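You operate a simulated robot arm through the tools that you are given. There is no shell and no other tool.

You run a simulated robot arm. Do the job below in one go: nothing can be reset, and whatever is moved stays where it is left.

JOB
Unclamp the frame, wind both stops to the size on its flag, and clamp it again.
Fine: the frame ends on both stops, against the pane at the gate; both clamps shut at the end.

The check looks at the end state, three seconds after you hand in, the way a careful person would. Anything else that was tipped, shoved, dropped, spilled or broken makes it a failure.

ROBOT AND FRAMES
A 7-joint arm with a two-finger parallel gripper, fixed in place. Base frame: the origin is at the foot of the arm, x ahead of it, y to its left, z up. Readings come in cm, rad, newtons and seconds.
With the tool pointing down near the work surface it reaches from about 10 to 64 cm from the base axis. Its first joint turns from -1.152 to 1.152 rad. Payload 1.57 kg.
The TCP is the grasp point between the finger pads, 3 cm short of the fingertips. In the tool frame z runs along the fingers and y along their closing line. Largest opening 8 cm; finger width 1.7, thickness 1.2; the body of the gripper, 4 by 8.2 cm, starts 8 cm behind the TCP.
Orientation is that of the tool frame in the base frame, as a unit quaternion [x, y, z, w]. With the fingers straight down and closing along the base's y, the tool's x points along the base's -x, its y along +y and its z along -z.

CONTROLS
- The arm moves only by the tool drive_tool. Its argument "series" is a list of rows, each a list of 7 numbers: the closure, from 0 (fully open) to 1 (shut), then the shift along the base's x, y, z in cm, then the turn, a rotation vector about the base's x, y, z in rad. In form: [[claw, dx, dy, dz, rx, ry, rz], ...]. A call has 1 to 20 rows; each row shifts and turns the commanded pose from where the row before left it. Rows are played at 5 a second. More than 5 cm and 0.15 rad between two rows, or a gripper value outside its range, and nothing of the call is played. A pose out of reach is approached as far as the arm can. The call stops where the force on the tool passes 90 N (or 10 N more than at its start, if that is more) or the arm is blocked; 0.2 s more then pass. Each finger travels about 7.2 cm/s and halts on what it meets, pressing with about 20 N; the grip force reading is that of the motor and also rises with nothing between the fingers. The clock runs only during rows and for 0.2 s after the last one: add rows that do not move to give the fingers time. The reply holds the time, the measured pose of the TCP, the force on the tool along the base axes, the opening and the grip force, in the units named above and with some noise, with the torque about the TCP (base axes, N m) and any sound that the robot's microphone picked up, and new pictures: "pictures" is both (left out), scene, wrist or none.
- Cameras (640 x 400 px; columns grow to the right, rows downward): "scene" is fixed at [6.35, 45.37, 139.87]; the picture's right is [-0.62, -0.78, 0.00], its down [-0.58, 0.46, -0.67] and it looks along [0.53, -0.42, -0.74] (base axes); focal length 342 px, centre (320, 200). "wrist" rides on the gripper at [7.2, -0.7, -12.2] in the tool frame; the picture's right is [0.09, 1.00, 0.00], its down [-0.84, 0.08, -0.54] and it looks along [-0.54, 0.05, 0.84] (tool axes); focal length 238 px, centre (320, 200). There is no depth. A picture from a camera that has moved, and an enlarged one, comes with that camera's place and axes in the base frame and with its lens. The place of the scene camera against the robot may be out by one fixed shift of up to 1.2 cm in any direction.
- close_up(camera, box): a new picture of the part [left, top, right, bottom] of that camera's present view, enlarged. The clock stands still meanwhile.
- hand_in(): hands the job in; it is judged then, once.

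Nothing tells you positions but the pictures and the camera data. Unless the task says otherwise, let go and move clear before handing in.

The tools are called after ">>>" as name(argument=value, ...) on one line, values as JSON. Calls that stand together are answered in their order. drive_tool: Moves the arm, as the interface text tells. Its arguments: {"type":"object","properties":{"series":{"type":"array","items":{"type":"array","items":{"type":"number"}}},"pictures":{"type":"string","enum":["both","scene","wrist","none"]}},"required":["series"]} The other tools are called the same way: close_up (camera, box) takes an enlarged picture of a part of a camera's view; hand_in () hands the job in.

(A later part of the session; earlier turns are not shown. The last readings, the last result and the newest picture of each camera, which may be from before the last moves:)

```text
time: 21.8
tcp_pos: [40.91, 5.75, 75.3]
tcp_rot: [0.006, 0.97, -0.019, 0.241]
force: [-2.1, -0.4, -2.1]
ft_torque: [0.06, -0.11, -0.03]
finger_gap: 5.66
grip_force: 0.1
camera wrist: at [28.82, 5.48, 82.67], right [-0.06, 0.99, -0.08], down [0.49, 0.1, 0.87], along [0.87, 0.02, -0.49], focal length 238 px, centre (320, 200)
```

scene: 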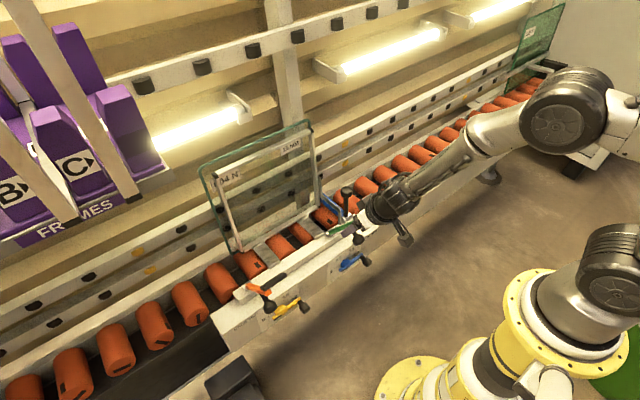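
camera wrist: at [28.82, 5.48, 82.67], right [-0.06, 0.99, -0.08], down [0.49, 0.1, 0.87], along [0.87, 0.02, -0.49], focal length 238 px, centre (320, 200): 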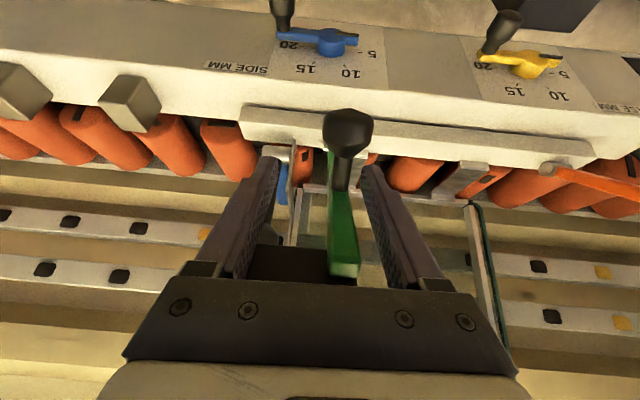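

>>> drive_tool(series=[[0.2, -0.5, 0.8, 1.5, 0, 0, 0], [0.1, -1, 0.2, 2.5, 0, 0, 0], [0, -1.2, 0, 3, 0, 0.02, 0], [0, -1.2, 0, 3, 0, 0.05, 0], [0, -1.2, 0, 3, 0, 0.1, 0]])

```text
time: 23.0
tcp_pos: [35.6, 6.88, 88.21]
tcp_rot: [0.002, 0.988, -0.018, 0.156]
force: [0.6, -0.3, 1.2]
ft_torque: [0.03, 0.06, -0.04]
finger_gap: 7.98
grip_force: 0.1
camera wrist: at [25.01, 6.62, 97.63], right [-0.08, 0.99, -0.07], down [0.63, 0.1, 0.77], along [0.77, 0.02, -0.63], focal length 238 px, centre (320, 200)
```

scene: 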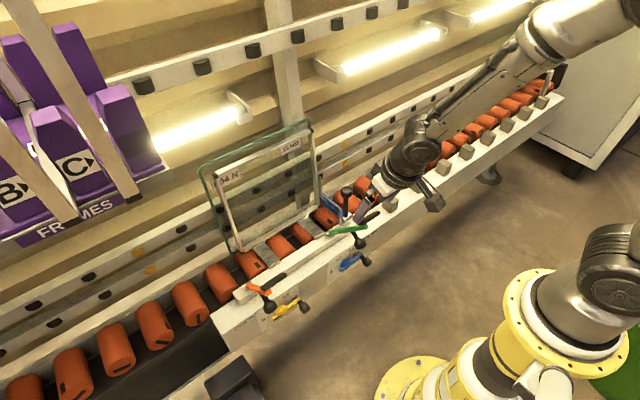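
wrist: 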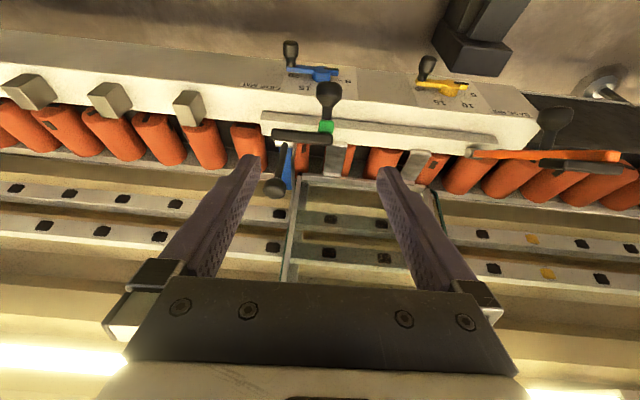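

>>> close_up(camera="scene", box=[190, 110, 390, 330])

>>> close_up(camera="scene", box=[280, 170, 380, 280])

```text
1.82 times, centred on (290, 220) of scene
camera zoom: at [6.35, 45.37, 139.87], right [-0.62, -0.78, 0.0], down [-0.58, 0.46, -0.67], along [0.53, -0.42, -0.74], focal length 623 px, centre (374, 164)
```

zoom: 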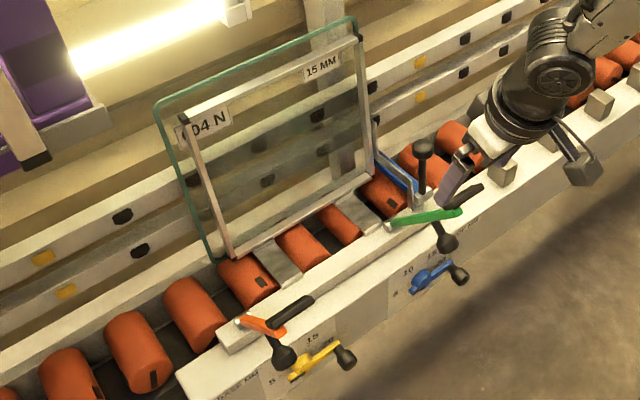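

```text
3.64 times, centred on (330, 225) of scene
camera zoom: at [6.35, 45.37, 139.87], right [-0.62, -0.78, 0.0], down [-0.58, 0.46, -0.67], along [0.53, -0.42, -0.74], focal length 1246 px, centre (284, 109)
```

zoom: 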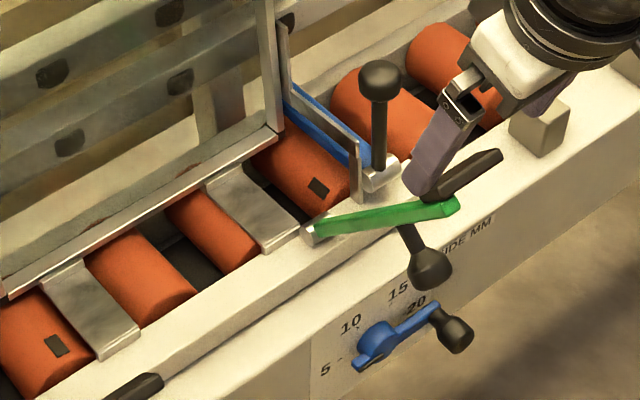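

Both clamps are open and the frame still leans on the pane. The open levers hang above the dials, so I'll reach the cranks with the hand rolled to come in from the -y side, starting with blue.

>>> drive_tool(series=[[0, -0.5, -3.2, 0, 0.109, 0.078, 0], [0, -0.5, -3.2, 0, 0.109, 0.078, 0], [0, -0.5, -3.2, 0, 0.109, 0.078, 0], [0, -0.5, -3.2, 0, 0.109, 0.078, 0], [0, 0.8, 0, -4.4, 0, 0, 0], [0, 0.8, 0, -4.4, 0, 0, 0], [0, 0.8, 0, -4.4, 0, 0, 0], [0, 0.8, 0, -4.4, 0, 0, 0], [0, 0.8, 0, -4.4, 0, 0, 0]])

```text
time: 25.0
tcp_pos: [38.0, -5.97, 65.96]
tcp_rot: [0.033, 0.98, 0.194, 0.0]
force: [-0.4, -0.5, 0.1]
ft_torque: [0.01, 0.0, 0.02]
finger_gap: 7.98
grip_force: 0.0
camera wrist: at [30.55, -10.88, 77.1], right [-0.03, 0.92, 0.38], down [0.83, -0.19, 0.52], along [0.55, 0.33, -0.76], focal length 238 px, centre (320, 200)
```

scene: 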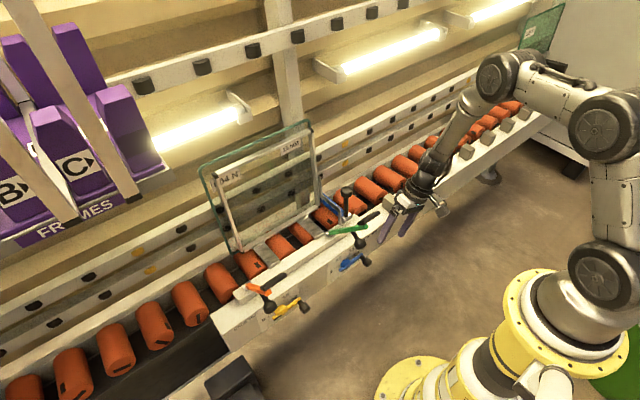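
wrist: 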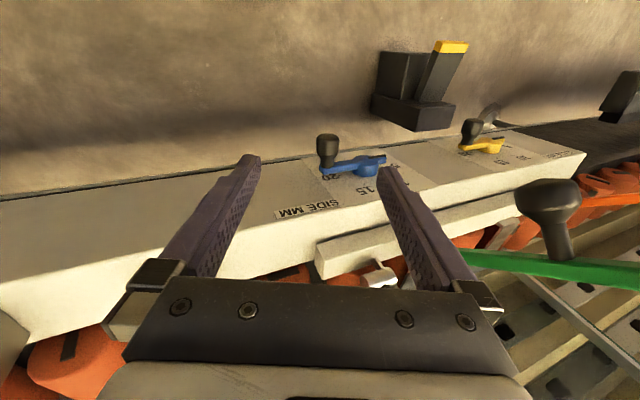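

>>> close_up(camera="wrist", box=[270, 110, 410, 220])

```text
3.64 times, centred on (340, 165) of wrist
camera zoom: at [30.55, -10.88, 77.1], right [-0.03, 0.92, 0.38], down [0.83, -0.19, 0.52], along [0.55, 0.33, -0.76], focal length 867 px, centre (247, 327)
```

zoom: 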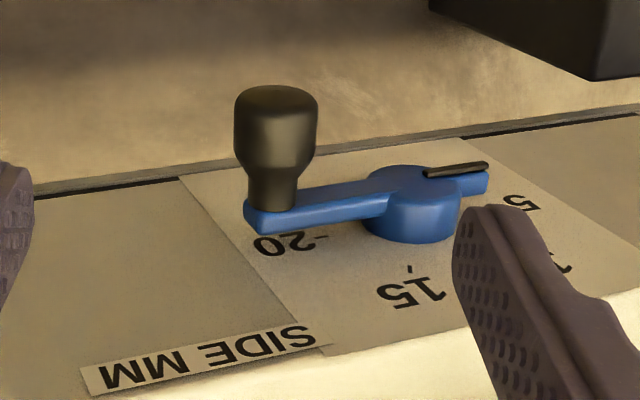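

The blue knob is at about [40.2, 0.1, 53.5] and 2.65 cm wide. I'll straighten the small yaw error and approach with a partial opening.

>>> drive_tool(series=[[0.4, 2, 0.6, 0, 0, 0, 0.066], [0.4, 0, 1.7, -3.85, 0, 0, 0], [0.4, 0, 0.85, -1.9, 0, 0, 0], [0.4, 0, 0, 0, 0, 0, 0]], pictures="wrist")

```text
time: 26.0
tcp_pos: [40.14, -2.93, 60.38]
tcp_rot: [0.002, 0.981, 0.194, -0.007]
force: [0.4, -0.1, 0.0]
ft_torque: [0.01, -0.01, 0.0]
finger_gap: 4.78
grip_force: 0.0
camera wrist: at [32.98, -8.23, 71.62], right [-0.09, 0.92, 0.38], down [0.84, -0.14, 0.52], along [0.53, 0.37, -0.77], focal length 238 px, centre (320, 200)
```

wrist: 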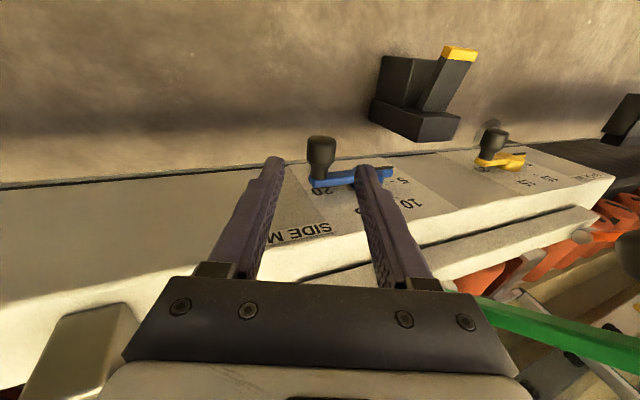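

>>> drive_tool(series=[[0.4, 0, 1.25, -3, 0, 0, 0], [0.4, 0, 1.25, -3, 0, 0, 0], [0.4, 0, 0, 0, 0, 0, 0], [1, 0, 0, 0, 0, 0, 0], [1, 0, 0, 0, 0, 0, 0]])

```text
time: 27.2
tcp_pos: [40.02, -0.15, 54.34]
tcp_rot: [0.0, 0.981, 0.194, -0.007]
force: [1.7, 7.6, -3.1]
ft_torque: [-0.07, -0.42, 0.29]
finger_gap: 2.54
grip_force: 35.7
camera wrist: at [32.97, -5.61, 65.53], right [-0.09, 0.92, 0.38], down [0.84, -0.13, 0.52], along [0.53, 0.37, -0.77], focal length 238 px, centre (320, 200)
```

scene: 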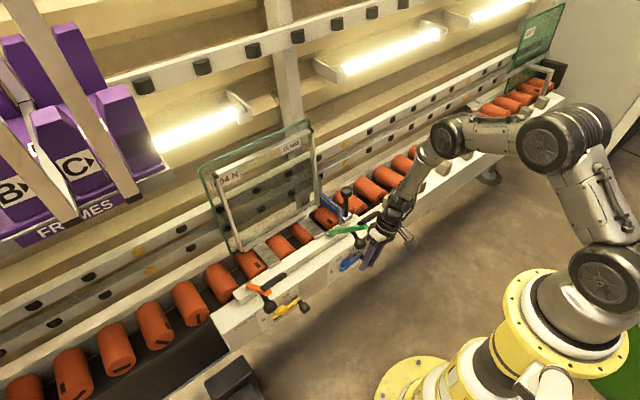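
wrist: 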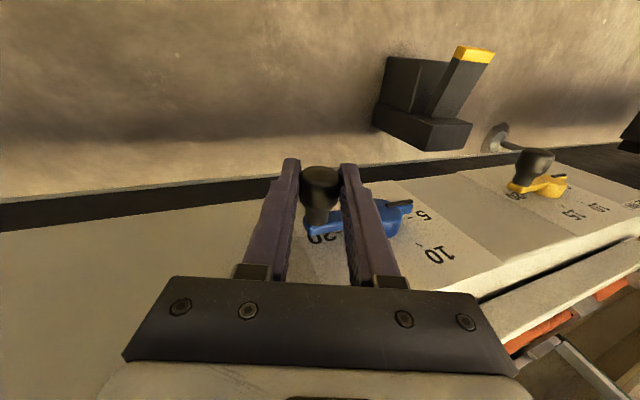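

I have the knob gripped (gap 2.54 cm). I'll wind it clockwise along its circle, starting with 30° to check the forces.

>>> drive_tool(series=[[1, 0, 0.04, -0.94, 0.04, 0, 0], [1, 0, 0.2, -0.91, 0.04, 0, 0], [1, 0, 0.35, -0.86, 0.04, 0, 0], [1, 0, 0, 0, 0, 0, 0]])

```text
time: 28.2
tcp_pos: [39.98, 0.22, 51.66]
tcp_rot: [0.0, 0.967, 0.254, -0.006]
force: [4.6, 16.0, 12.6]
ft_torque: [0.47, -0.4, 0.58]
finger_gap: 2.52
grip_force: 36.8
camera wrist: at [32.95, -6.36, 62.18], right [-0.09, 0.87, 0.49], down [0.84, -0.2, 0.5], along [0.53, 0.46, -0.71], focal length 238 px, centre (320, 200)
```

scene: 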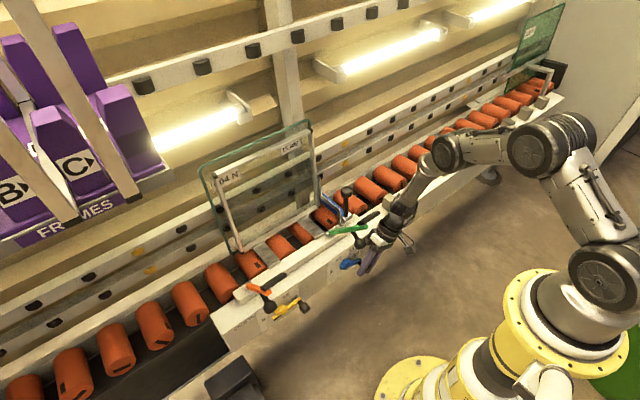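
wrist: 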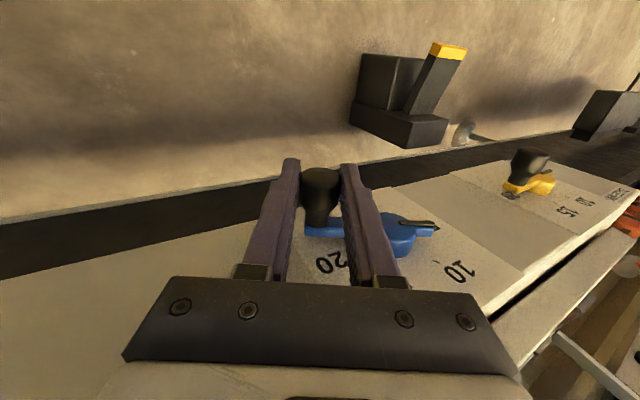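

>>> drive_tool(series=[[1, 0, 0.55, -0.76, 0.04, 0, 0], [1, 0, 0.65, -0.65, 0.04, 0, 0], [1, 0, 0.74, -0.53, 0.04, 0, 0], [1, 0, 0.81, -0.4, 0.04, 0, 0], [1, 0, 0, 0, 0, 0, 0]])

```text
time: 29.4
tcp_pos: [40.05, 2.51, 49.03]
tcp_rot: [0.002, 0.947, 0.322, -0.004]
force: [8.5, -30.7, -38.3]
ft_torque: [0.27, -0.77, 0.3]
finger_gap: 2.5
grip_force: 36.9
camera wrist: at [32.86, -5.4, 58.45], right [-0.09, 0.79, 0.61], down [0.84, -0.27, 0.47], along [0.54, 0.55, -0.64], focal length 238 px, centre (320, 200)
```

scene: 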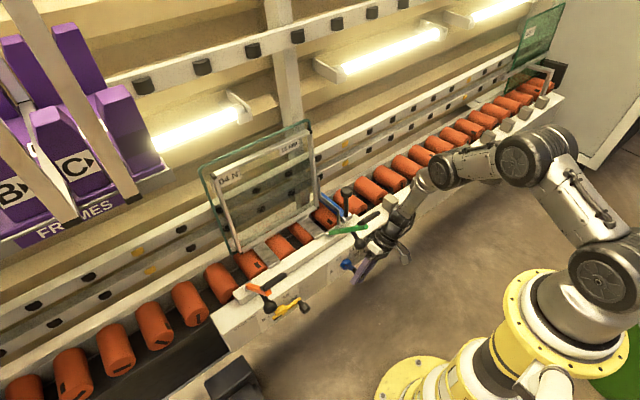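
wrist: 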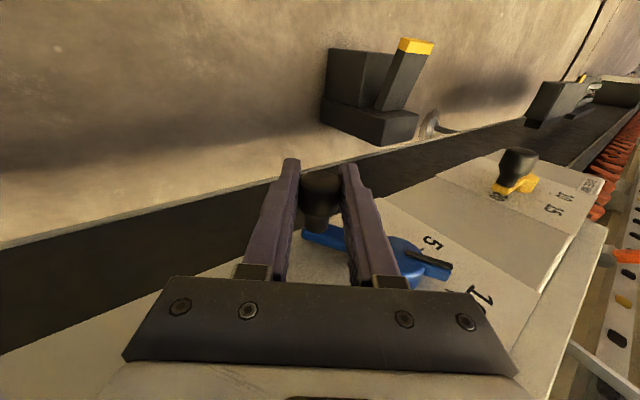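

>>> drive_tool(series=[[1, 0, -0.08, -0.18, 0, 0, 0], [1, 0, 0, 0, 0, 0, 0]], pictures="none")

>>> close_up(camera="wrist", box=[270, 150, 510, 340])

>>> close_up(camera="scene", box=[310, 210, 410, 290])

>>> close_up(camera="scene", box=[190, 110, 350, 270])

```text
time: 30.0
tcp_pos: [39.89, 2.65, 48.94]
tcp_rot: [0.002, 0.947, 0.322, -0.004]
force: [10.0, -26.2, -33.5]
ft_torque: [0.27, -0.67, 0.3]
finger_gap: 2.51
grip_force: 37.1
```

```text
2.11 times, centred on (390, 245) of wrist
camera zoom: at [32.86, -5.37, 58.39], right [-0.09, 0.79, 0.61], down [0.84, -0.27, 0.47], along [0.54, 0.55, -0.64], focal length 502 px, centre (173, 105)
```

zoom: 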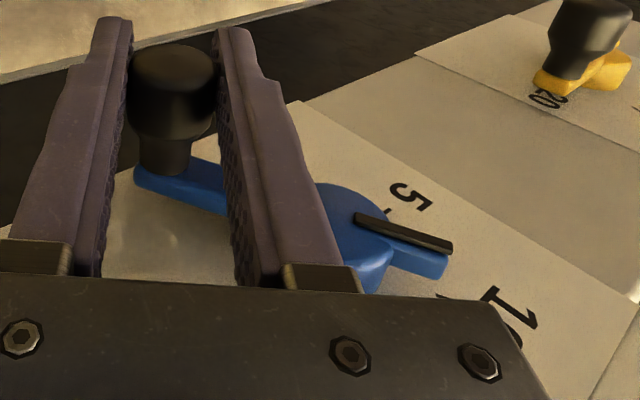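

```text
5.00 times, centred on (360, 250) of scene
camera zoom: at [6.4, 45.34, 139.88], right [-0.62, -0.78, 0.0], down [-0.58, 0.46, -0.67], along [0.53, -0.42, -0.74], focal length 1713 px, centre (120, -50)
```

zoom: 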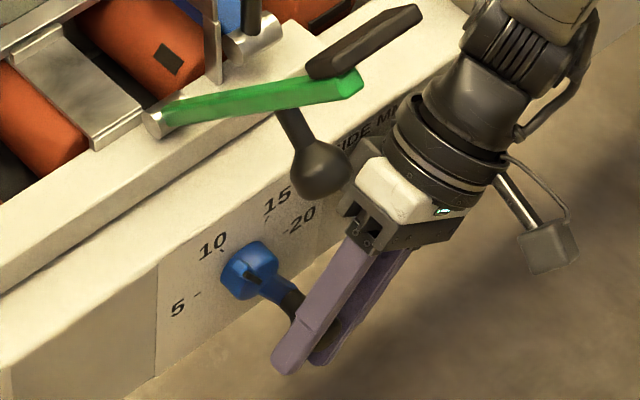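

```text
2.50 times, centred on (270, 190) of scene
camera zoom: at [6.4, 45.34, 139.88], right [-0.62, -0.78, 0.0], down [-0.58, 0.46, -0.67], along [0.53, -0.42, -0.74], focal length 856 px, centre (445, 225)
```

zoom: 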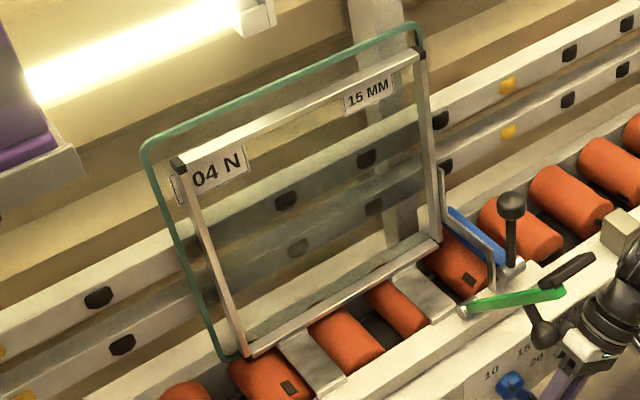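

The forces show the hub is slightly lower than I assumed, at about (y 5.6, z 53.0) with a radius of 5.38. I'll continue on the corrected circle.

>>> drive_tool(series=[[1, 0, 0.577, -0.5, 0.04, 0, 0], [1, 0, 0.89, -0.204, 0.04, 0, 0], [1, 0, 0.908, -0.045, 0.04, 0, 0], [1, 0, 0, 0, 0, 0, 0]])

```text
time: 31.0
tcp_pos: [39.88, 5.37, 48.26]
tcp_rot: [0.002, 0.924, 0.383, -0.008]
force: [7.6, -5.4, -24.9]
ft_torque: [0.26, -0.44, -0.22]
finger_gap: 2.49
grip_force: 36.3
camera wrist: at [32.79, -3.83, 56.63], right [-0.08, 0.7, 0.71], down [0.84, -0.33, 0.43], along [0.53, 0.63, -0.57], focal length 238 px, centre (320, 200)
```

scene: 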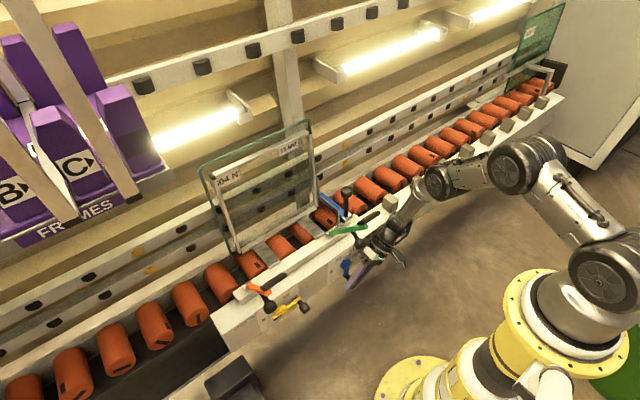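
wrist: 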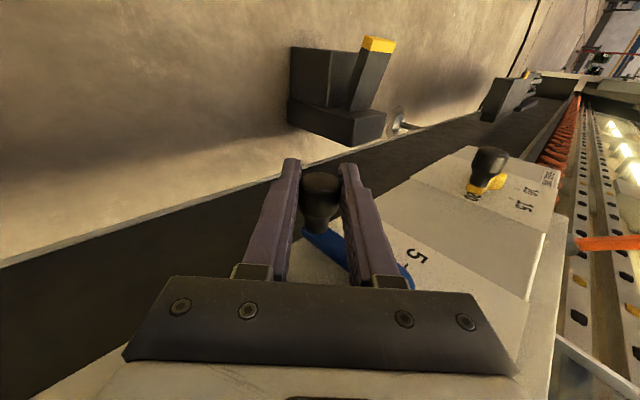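

>>> drive_tool(series=[[1, 0, 0.897, 0.02, 0.04, 0, 0], [1, 0, 0.861, 0.25, 0.04, 0, 0], [1, 0, 0, 0, 0, 0, 0]])

>>> close_up(camera="scene", box=[310, 210, 410, 290])

>>> close_up(camera="scene", box=[190, 110, 350, 270])

```text
time: 31.8
tcp_pos: [39.83, 7.15, 48.82]
tcp_rot: [-0.001, 0.907, 0.422, -0.008]
force: [2.3, -0.3, -9.5]
ft_torque: [0.17, -0.26, 0.12]
finger_gap: 2.53
grip_force: 36.8
camera wrist: at [32.78, -2.73, 56.23], right [-0.09, 0.64, 0.76], down [0.84, -0.36, 0.4], along [0.53, 0.68, -0.51], focal length 238 px, centre (320, 200)
```

scene: 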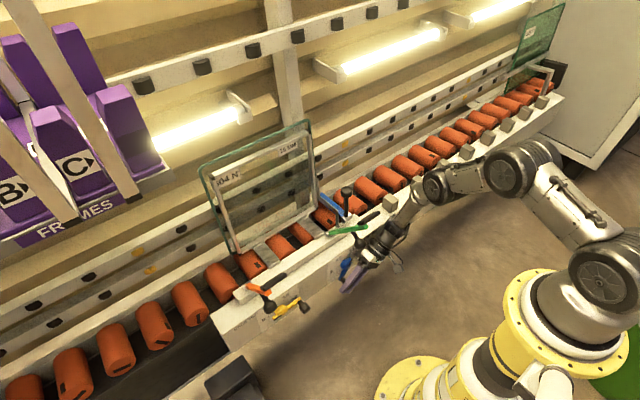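
wrist: 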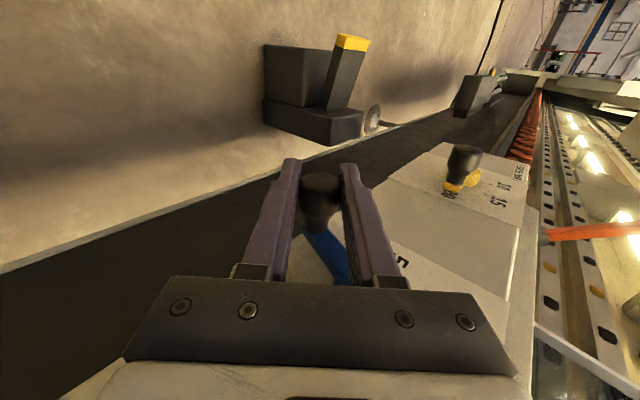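

```text
5.00 times, centred on (360, 250) of scene
camera zoom: at [6.36, 45.38, 139.87], right [-0.62, -0.78, 0.0], down [-0.58, 0.46, -0.67], along [0.53, -0.42, -0.74], focal length 1713 px, centre (120, -50)
```

zoom: 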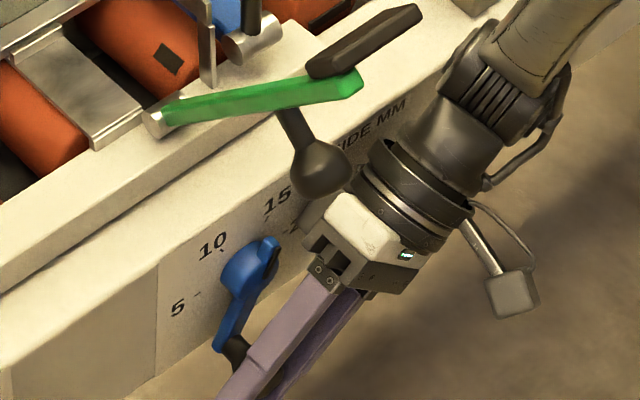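

```text
2.50 times, centred on (270, 190) of scene
camera zoom: at [6.36, 45.38, 139.87], right [-0.62, -0.78, 0.0], down [-0.58, 0.46, -0.67], along [0.53, -0.42, -0.74], focal length 856 px, centre (445, 225)
```

zoom: 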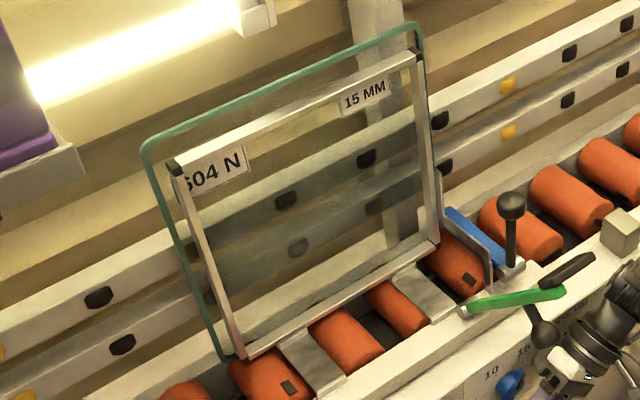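

The frame is following the side stop. One last few degrees to reach 15, then I'll release and pull straight back along the knob's axis to check the dial.

>>> drive_tool(series=[[1, 0, 0.2, 0.1, 0, 0, 0], [1, 0, 0.18, 0.1, 0, 0, 0], [1, 0, 0, 0, 0, 0, 0], [0.4, 0, 0, 0, 0, 0, 0], [0.4, 0, 0, 0, 0, 0, 0], [0.4, -2, 0, 0, 0, 0, 0], [0.4, -2, -0.5, 0.3, 0, 0, 0], [0.4, -2, -0.5, 0.3, 0, 0, 0]])

>>> close_up(camera="wrist", box=[220, 120, 460, 290])

>>> close_up(camera="scene", box=[310, 210, 410, 290])

```text
time: 33.6
tcp_pos: [33.87, 6.61, 49.49]
tcp_rot: [0.0, 0.906, 0.422, -0.007]
force: [-0.2, -0.8, 0.4]
ft_torque: [0.04, 0.01, -0.03]
finger_gap: 4.8
grip_force: 0.0
camera wrist: at [26.84, -3.39, 56.96], right [-0.09, 0.64, 0.76], down [0.84, -0.36, 0.4], along [0.53, 0.68, -0.51], focal length 238 px, centre (320, 200)
```

scene: 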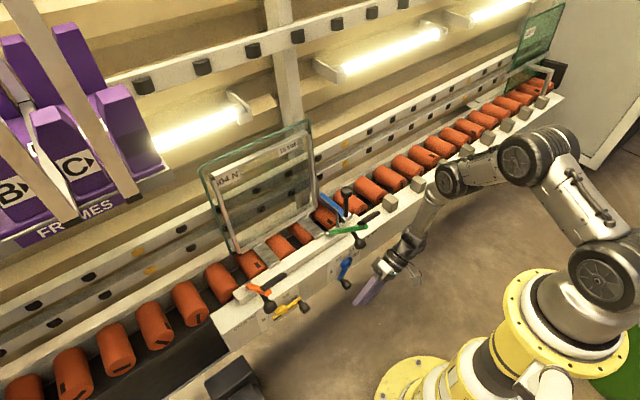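
wrist: 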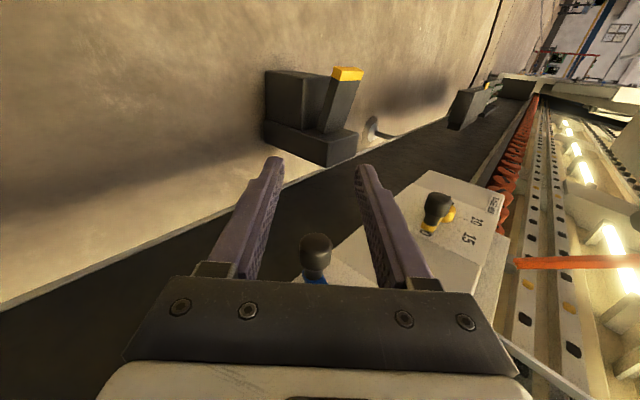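

```text
2.35 times, centred on (340, 205) of wrist
camera zoom: at [26.84, -3.39, 56.96], right [-0.09, 0.64, 0.76], down [0.84, -0.36, 0.4], along [0.53, 0.68, -0.51], focal length 561 px, centre (273, 188)
```

zoom: 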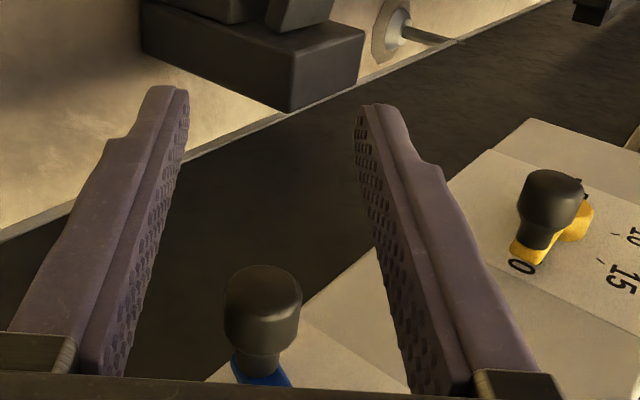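

```text
5.00 times, centred on (360, 250) of scene
camera zoom: at [6.35, 45.38, 139.87], right [-0.62, -0.78, 0.0], down [-0.58, 0.46, -0.67], along [0.53, -0.42, -0.74], focal length 1713 px, centre (120, -50)
```

zoom: 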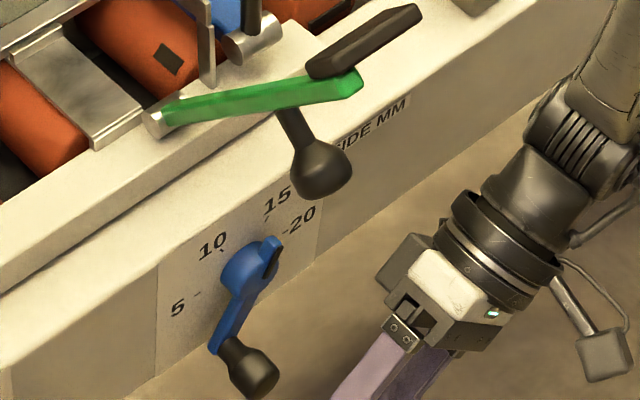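

>>> close_up(camera="scene", box=[335, 240, 375, 292])

```text
7.69 times, centred on (355, 266) of scene
camera zoom: at [6.35, 45.38, 139.87], right [-0.62, -0.78, 0.0], down [-0.58, 0.46, -0.67], along [0.53, -0.42, -0.74], focal length 2635 px, centre (51, -308)
```

zoom: 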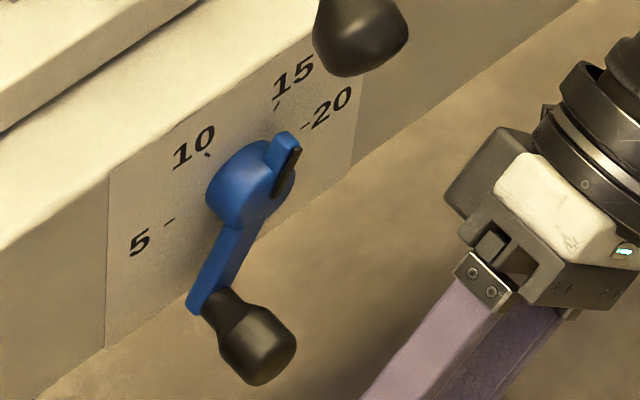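

The scene view suggests the pointer may be a few degrees short of 15. I'll back away, upright the hand and look at the blue dial face-on.

>>> drive_tool(series=[[0.2, -2.7, -0.5, 1, -0.145, 0, 0], [0, -2.7, -0.5, 2, -0.145, 0, 0], [0, -2.2, 0, 2.5, -0.145, 0, 0], [0, 0, 0, 3, -0.145, 0, 0], [0, 0, 0, 3, -0.145, 0, 0], [0, 0, 0, 3, -0.145, 0, 0], [0, 0, 0, 1, 0, -0.14, 0], [0, 0, 0, 1, 0, -0.14, 0], [0, 0, 0, 0, 0, -0.14, 0], [0, 0, 0, 0, 0, -0.14, 0]])

```text
time: 35.8
tcp_pos: [26.1, 5.46, 66.01]
tcp_rot: [0.003, 0.963, 0.002, 0.27]
force: [-0.4, 0.0, 0.1]
ft_torque: [0.0, 0.02, 0.0]
finger_gap: 7.99
grip_force: 0.1
camera wrist: at [13.69, 4.69, 72.79], right [-0.07, 1.0, -0.04], down [0.43, 0.07, 0.9], along [0.9, 0.05, -0.44], focal length 238 px, centre (320, 200)
```

scene: 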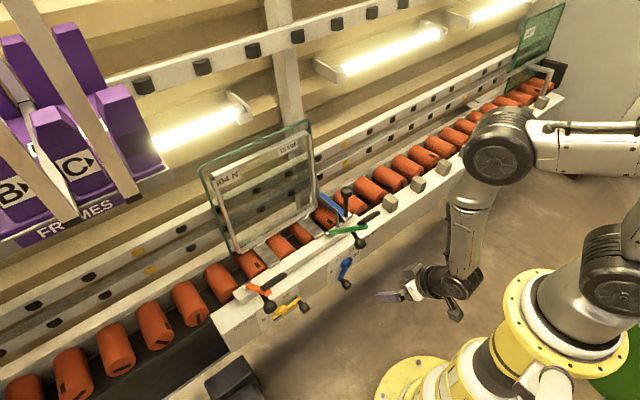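
wrist: 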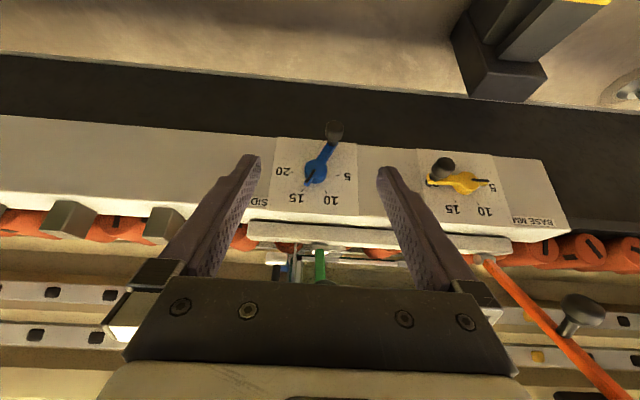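

>>> close_up(camera="wrist", box=[260, 110, 380, 225])

>>> close_up(camera="wrist", box=[285, 140, 345, 210])

>>> close_up(camera="scene", box=[190, 110, 370, 280])

```text
3.48 times, centred on (320, 168) of wrist
camera zoom: at [13.69, 4.69, 72.79], right [-0.07, 1.0, -0.04], down [0.43, 0.07, 0.9], along [0.9, 0.05, -0.44], focal length 829 px, centre (320, 313)
```

zoom: 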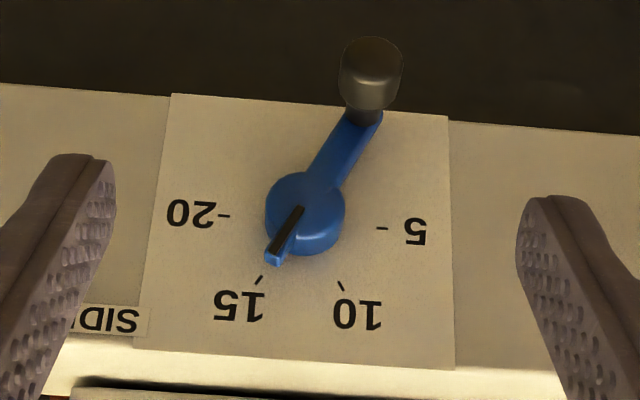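

```text
5.71 times, centred on (315, 175) of wrist
camera zoom: at [13.69, 4.69, 72.79], right [-0.07, 1.0, -0.04], down [0.43, 0.07, 0.9], along [0.9, 0.05, -0.44], focal length 1362 px, centre (349, 343)
```

zoom: 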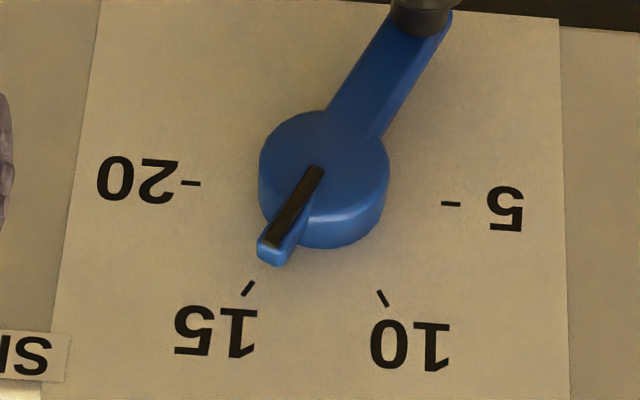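

```text
2.35 times, centred on (280, 195) of scene
camera zoom: at [6.35, 45.37, 139.87], right [-0.62, -0.78, 0.0], down [-0.58, 0.46, -0.67], along [0.53, -0.42, -0.74], focal length 806 px, centre (414, 212)
```

zoom: 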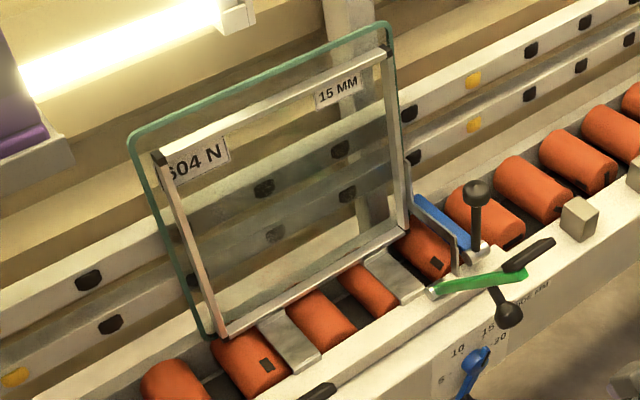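

The blue dial reads about 14.4, roughly 7° short of the 15 tick. I'll go back along the same path and nudge it on.

>>> drive_tool(series=[[0, 0, 0, 0, 0, 0.14, 0], [0, 0, 0, 0, 0, 0.14, 0], [0, 0, 0, -1, 0, 0.14, 0], [0, 0, 0, -1, 0, 0.14, 0], [0, 0, 0, -3, 0.145, 0, 0], [0, 0, 0, -3, 0.145, 0, 0], [0.2, 0, 0, -3, 0.145, 0, 0], [0.4, 2.2, 0, -2.5, 0.145, 0, 0], [0.4, 2.7, 0.5, -2, 0.145, 0, 0], [0.4, 2.7, 0.5, -1, 0.145, 0, 0], [0.4, 0, 0, 0, 0, 0, 0]])

```text
time: 38.2
tcp_pos: [33.57, 6.21, 51.2]
tcp_rot: [-0.005, 0.925, 0.38, -0.02]
force: [0.6, 0.5, 0.3]
ft_torque: [0.02, -0.02, -0.01]
finger_gap: 4.78
grip_force: 0.0
out of reach, approached as far as the arm can: row 5
camera wrist: at [26.71, -3.12, 59.64], right [-0.09, 0.71, 0.7], down [0.86, -0.31, 0.41], along [0.51, 0.64, -0.58], focal length 238 px, centre (320, 200)
```

scene: 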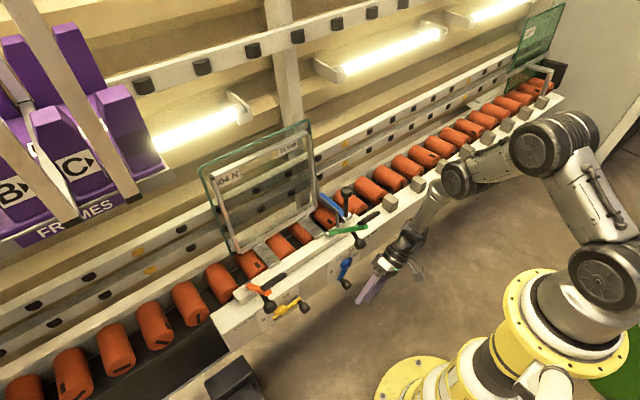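
wrist: 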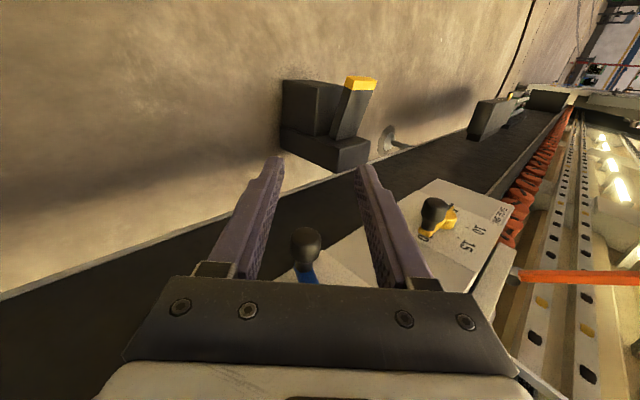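

>>> drive_tool(series=[[0.4, 0, 0.95, -2, 0, -0.04, 0], [0.4, 3, 0, 0, 0, 0, 0], [0.4, 3.3, 0, 0, 0, 0, 0], [0.4, 0, 0, 0, 0, 0, 0], [1, 0, 0, 0, 0, 0, 0], [1, 0, 0, 0, 0, 0, 0]])

```text
time: 39.6
tcp_pos: [39.8, 7.13, 48.95]
tcp_rot: [-0.011, 0.925, 0.379, -0.001]
force: [3.0, 2.1, -0.4]
ft_torque: [-0.09, 0.71, 0.15]
finger_gap: 2.55
grip_force: 36.0
camera wrist: at [32.74, -2.22, 57.27], right [-0.11, 0.71, 0.7], down [0.84, -0.31, 0.45], along [0.53, 0.64, -0.56], focal length 238 px, centre (320, 200)
```

scene: 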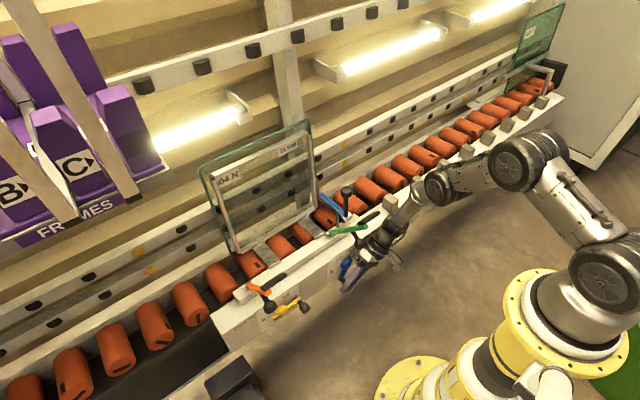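
wrist: 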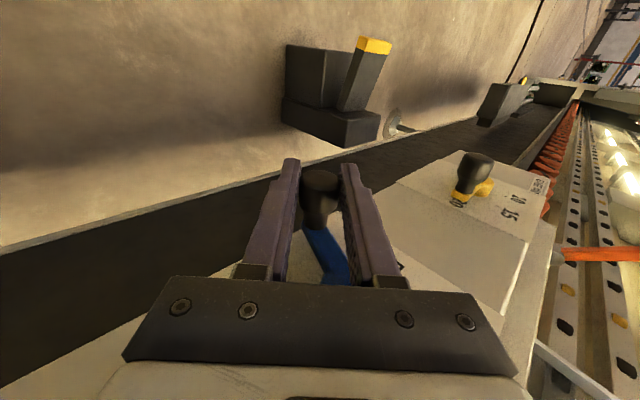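

>>> drive_tool(series=[[1, 0, 0.2, 0.1, 0, 0, 0], [1, 0, 0.22, 0.11, 0, 0, 0], [1, 0, 0.22, 0.11, 0, 0, 0], [1, 0, 0, 0, 0, 0, 0]], pictures="scene")

>>> close_up(camera="scene", box=[335, 240, 375, 292])

```text
time: 40.6
tcp_pos: [39.7, 7.65, 49.46]
tcp_rot: [-0.011, 0.925, 0.379, 0.0]
force: [7.6, -3.2, -8.8]
ft_torque: [0.25, 0.35, -0.5]
finger_gap: 2.52
grip_force: 36.3
```

scene: 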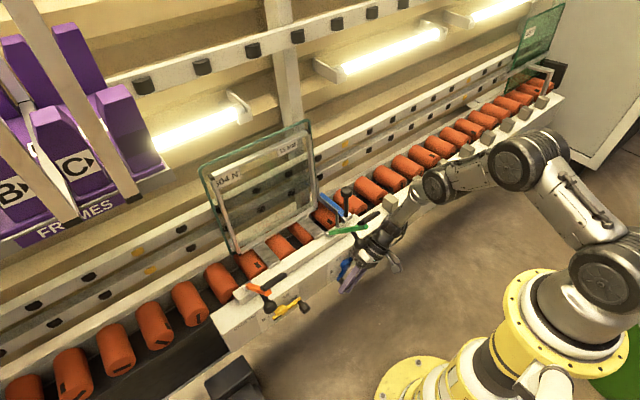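

```text
7.69 times, centred on (355, 266) of scene
camera zoom: at [6.37, 45.37, 139.87], right [-0.62, -0.78, 0.0], down [-0.58, 0.46, -0.67], along [0.53, -0.42, -0.74], focal length 2635 px, centre (51, -308)
```

zoom: 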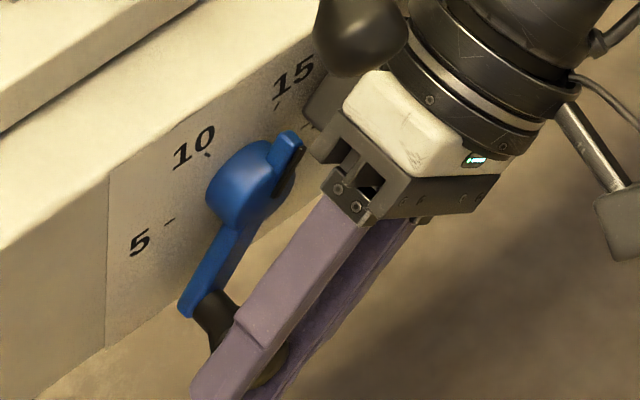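

The measured motion matches 7.4°. I'll release, retreat straight back, and go around to the yellow crank with the hand tilted back toward the robot so it stays clear of the open levers.

>>> drive_tool(series=[[0.4, 0, 0, 0, 0, 0, 0], [0.4, 0, 0, 0, 0, 0, 0], [0.4, -2, 0, 0, 0, 0, 0], [0.4, -2, -0.5, 0.3, 0, 0, 0], [0.4, -2, -0.5, 0.3, 0, 0, 0], [0.3, -2.7, -0.5, 1, -0.13, 0, 0], [0.2, -2.7, -0.5, 2, -0.13, 0, 0], [0, -2.2, 0, 2.5, -0.13, 0, 0], [0, 0, 0, 3, -0.13, 0, 0], [0, 0, 0, 3, -0.13, 0, 0], [0, 0, 0, 2, -0.13, 0, 0], [0, 0.8, 3.2, 0, 0, -0.12, 0.0], [0, 0.8, 3.2, 0, 0, -0.12, 0], [0, 0.8, 3.2, 0, 0, -0.12, 0], [0, 0.8, 3.2, 0, 0, -0.12, 0], [0, 0.8, 3.2, 0, 0, -0.12, 0], [0, 0, 0, 0, 0, 0, 0]])

>>> close_up(camera="wrist", box=[200, 100, 400, 230])

>>> close_up(camera="scene", box=[335, 240, 375, 292])

```text
time: 44.2
tcp_pos: [29.84, 21.82, 63.42]
tcp_rot: [-0.01, 0.956, -0.004, 0.292]
force: [0.5, 0.4, 0.5]
ft_torque: [0.0, 0.04, -0.01]
finger_gap: 7.99
grip_force: 0.1
camera wrist: at [17.11, 20.93, 69.54], right [-0.09, 0.99, -0.06], down [0.39, 0.1, 0.92], along [0.92, 0.06, -0.4], focal length 238 px, centre (320, 200)
```

scene: 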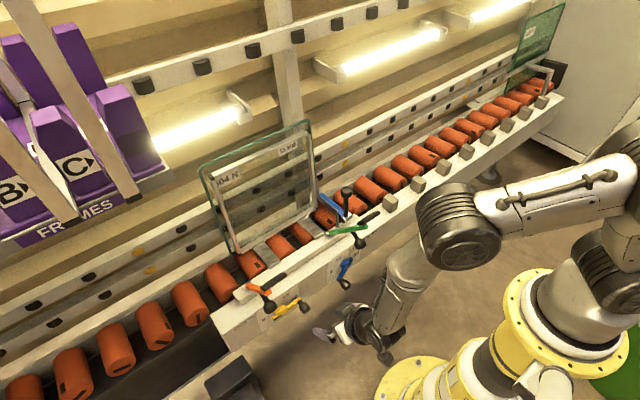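
wrist: 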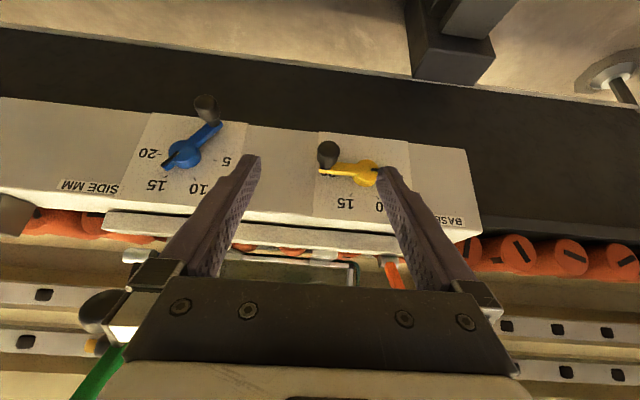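

```text
3.08 times, centred on (300, 165) of wrist
camera zoom: at [17.11, 20.93, 69.54], right [-0.09, 0.99, -0.06], down [0.39, 0.1, 0.92], along [0.92, 0.06, -0.4], focal length 733 px, centre (382, 308)
```

zoom: 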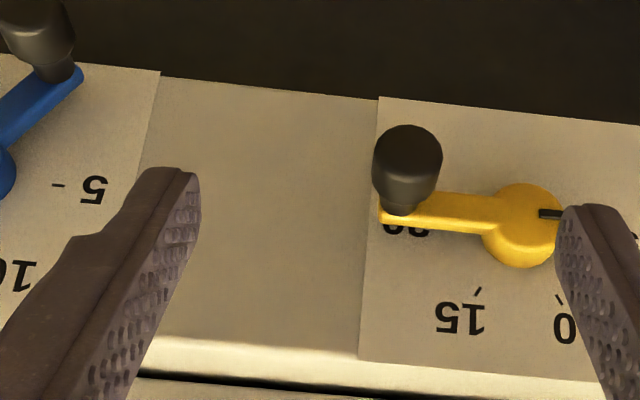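

```text
7.69 times, centred on (355, 266) of scene
camera zoom: at [6.35, 45.38, 139.87], right [-0.62, -0.78, 0.0], down [-0.58, 0.46, -0.67], along [0.53, -0.42, -0.74], focal length 2635 px, centre (51, -308)
```

zoom: 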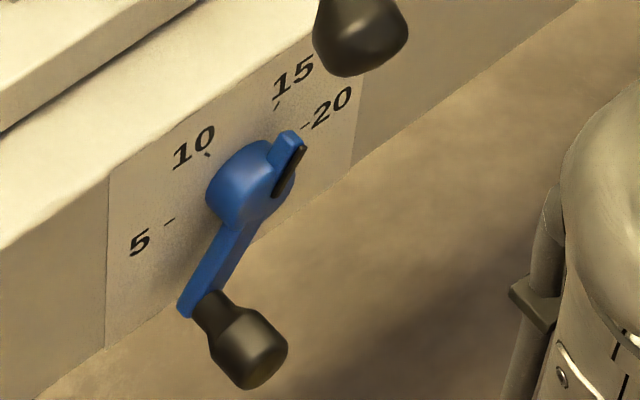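

>>> close_up(camera="wrist", box=[130, 90, 250, 205])

>>> close_up(camera="wrist", box=[300, 120, 400, 220])

```text
3.48 times, centred on (190, 148) of wrist
camera zoom: at [17.11, 20.93, 69.54], right [-0.09, 0.99, -0.06], down [0.39, 0.1, 0.92], along [0.92, 0.06, -0.4], focal length 829 px, centre (772, 383)
```

zoom: 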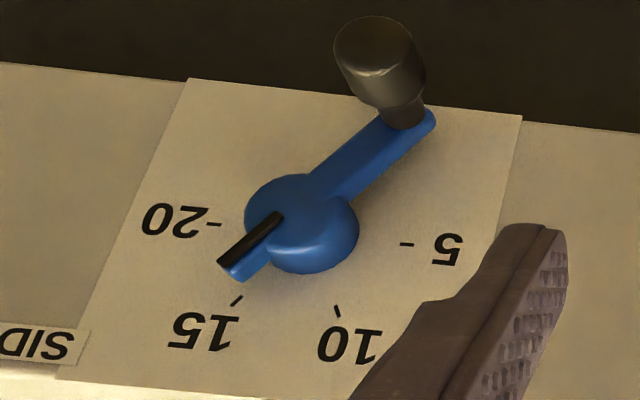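

```text
4.00 times, centred on (350, 170) of wrist
camera zoom: at [17.11, 20.93, 69.54], right [-0.09, 0.99, -0.06], down [0.39, 0.1, 0.92], along [0.92, 0.06, -0.4], focal length 953 px, centre (200, 320)
```

zoom: 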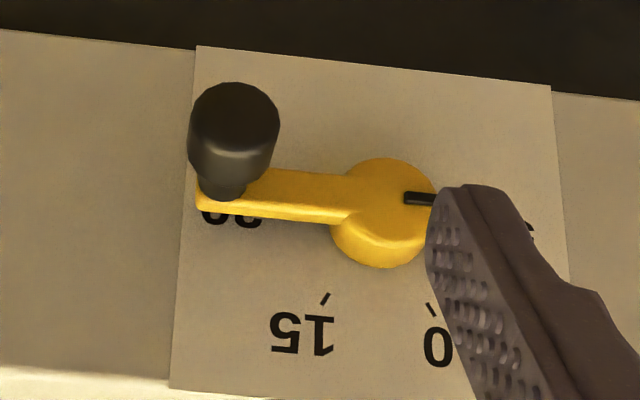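

Blue now reads 15 within about a degree. The yellow knob is at about [40.2, 23.15, 53]; I'll approach it with the hand tilted.

>>> drive_tool(series=[[0.4, 2.7, 0.7, -1.7, 0, 0, -0.02], [0.4, 2.7, 0.7, -1.7, 0, 0, 0], [0.4, 1.2, 0, -1.7, 0, 0, 0], [0.4, 0, 0, 0, 0, 0, 0]])

>>> close_up(camera="wrist", box=[220, 80, 420, 280])

```text
time: 45.2
tcp_pos: [36.66, 23.23, 58.29]
tcp_rot: [0.0, 0.957, -0.006, 0.291]
force: [-0.2, 0.2, -0.6]
ft_torque: [-0.03, -0.01, -0.03]
finger_gap: 4.81
grip_force: 0.0
camera wrist: at [23.9, 22.6, 64.54], right [-0.07, 1.0, -0.06], down [0.39, 0.09, 0.91], along [0.92, 0.04, -0.4], focal length 238 px, centre (320, 200)
```

scene: 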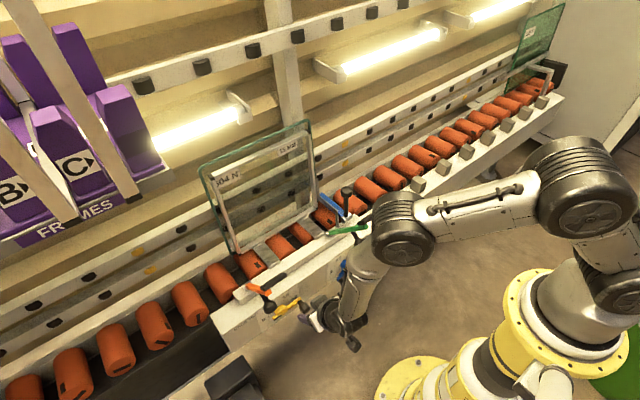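
wrist: 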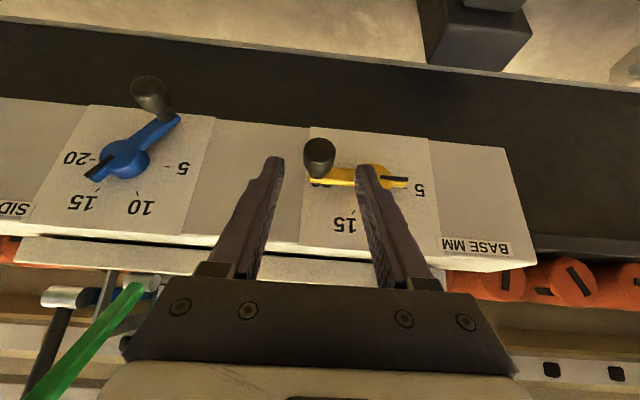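

```text
2.00 times, centred on (320, 180) of wrist
camera zoom: at [23.9, 22.6, 64.54], right [-0.07, 1.0, -0.06], down [0.39, 0.09, 0.91], along [0.92, 0.04, -0.4], focal length 477 px, centre (320, 240)
```

zoom: 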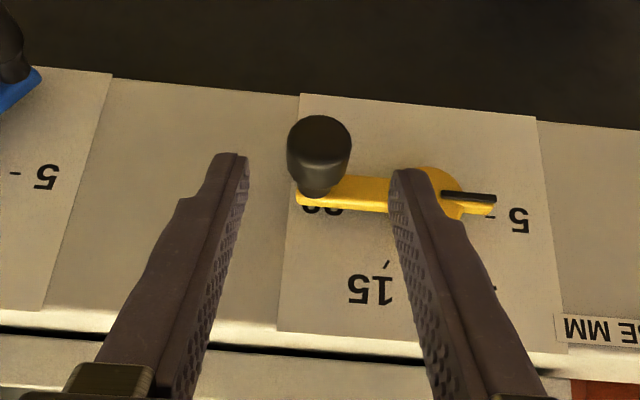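

>>> drive_tool(series=[[0.4, 1.5, -0.1, -2.45, 0, 0, 0], [0.4, 1.5, -0.05, -2.45, 0, 0, 0], [0.4, 0, 0, 0, 0, 0, 0]])

```text
time: 46.0
tcp_pos: [39.63, 22.88, 53.33]
tcp_rot: [0.0, 0.957, -0.008, 0.291]
force: [0.3, -0.1, 0.3]
ft_torque: [-0.01, -0.02, 0.0]
finger_gap: 4.8
grip_force: 0.0
camera wrist: at [26.79, 22.35, 59.56], right [-0.07, 1.0, -0.06], down [0.39, 0.09, 0.91], along [0.92, 0.04, -0.4], focal length 238 px, centre (320, 200)
```

scene: 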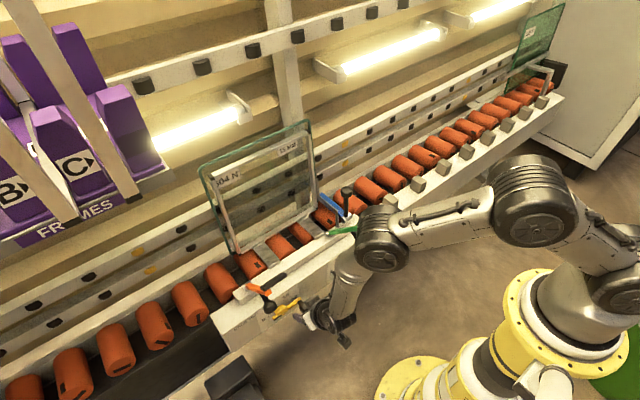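
wrist: 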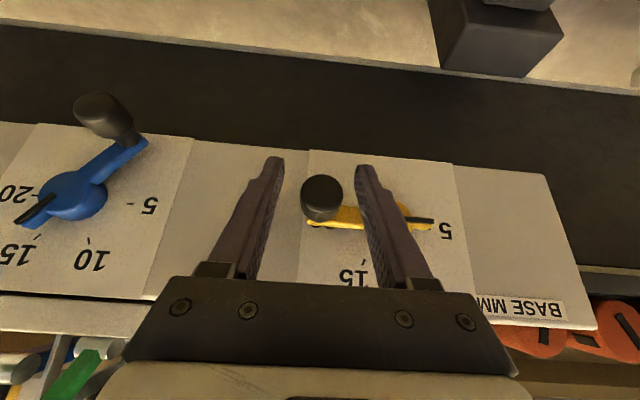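

>>> close_up(camera="scene", box=[290, 170, 430, 290])

>>> close_up(camera="wrist", box=[250, 140, 450, 300])

```text
3.33 times, centred on (360, 230) of scene
camera zoom: at [6.35, 45.37, 139.87], right [-0.62, -0.78, 0.0], down [-0.58, 0.46, -0.67], along [0.53, -0.42, -0.74], focal length 1142 px, centre (187, 100)
```

zoom: 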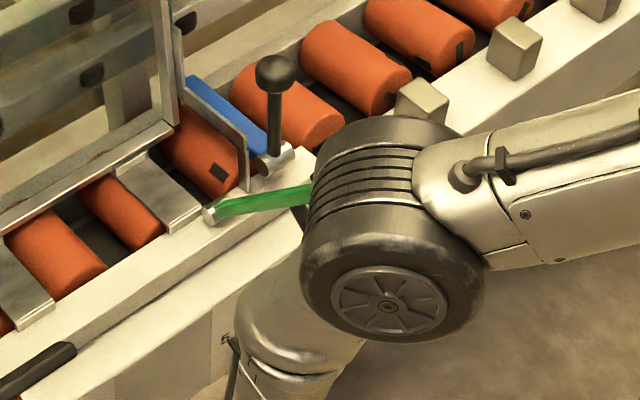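

```text
2.50 times, centred on (350, 220) of wrist
camera zoom: at [26.79, 22.35, 59.56], right [-0.07, 1.0, -0.06], down [0.39, 0.09, 0.91], along [0.92, 0.04, -0.4], focal length 596 px, centre (245, 150)
```

zoom: 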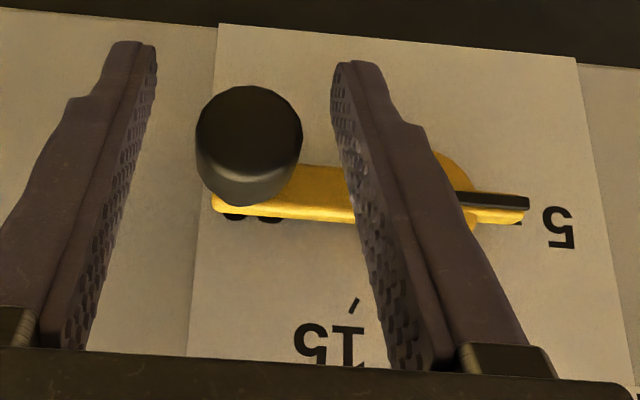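

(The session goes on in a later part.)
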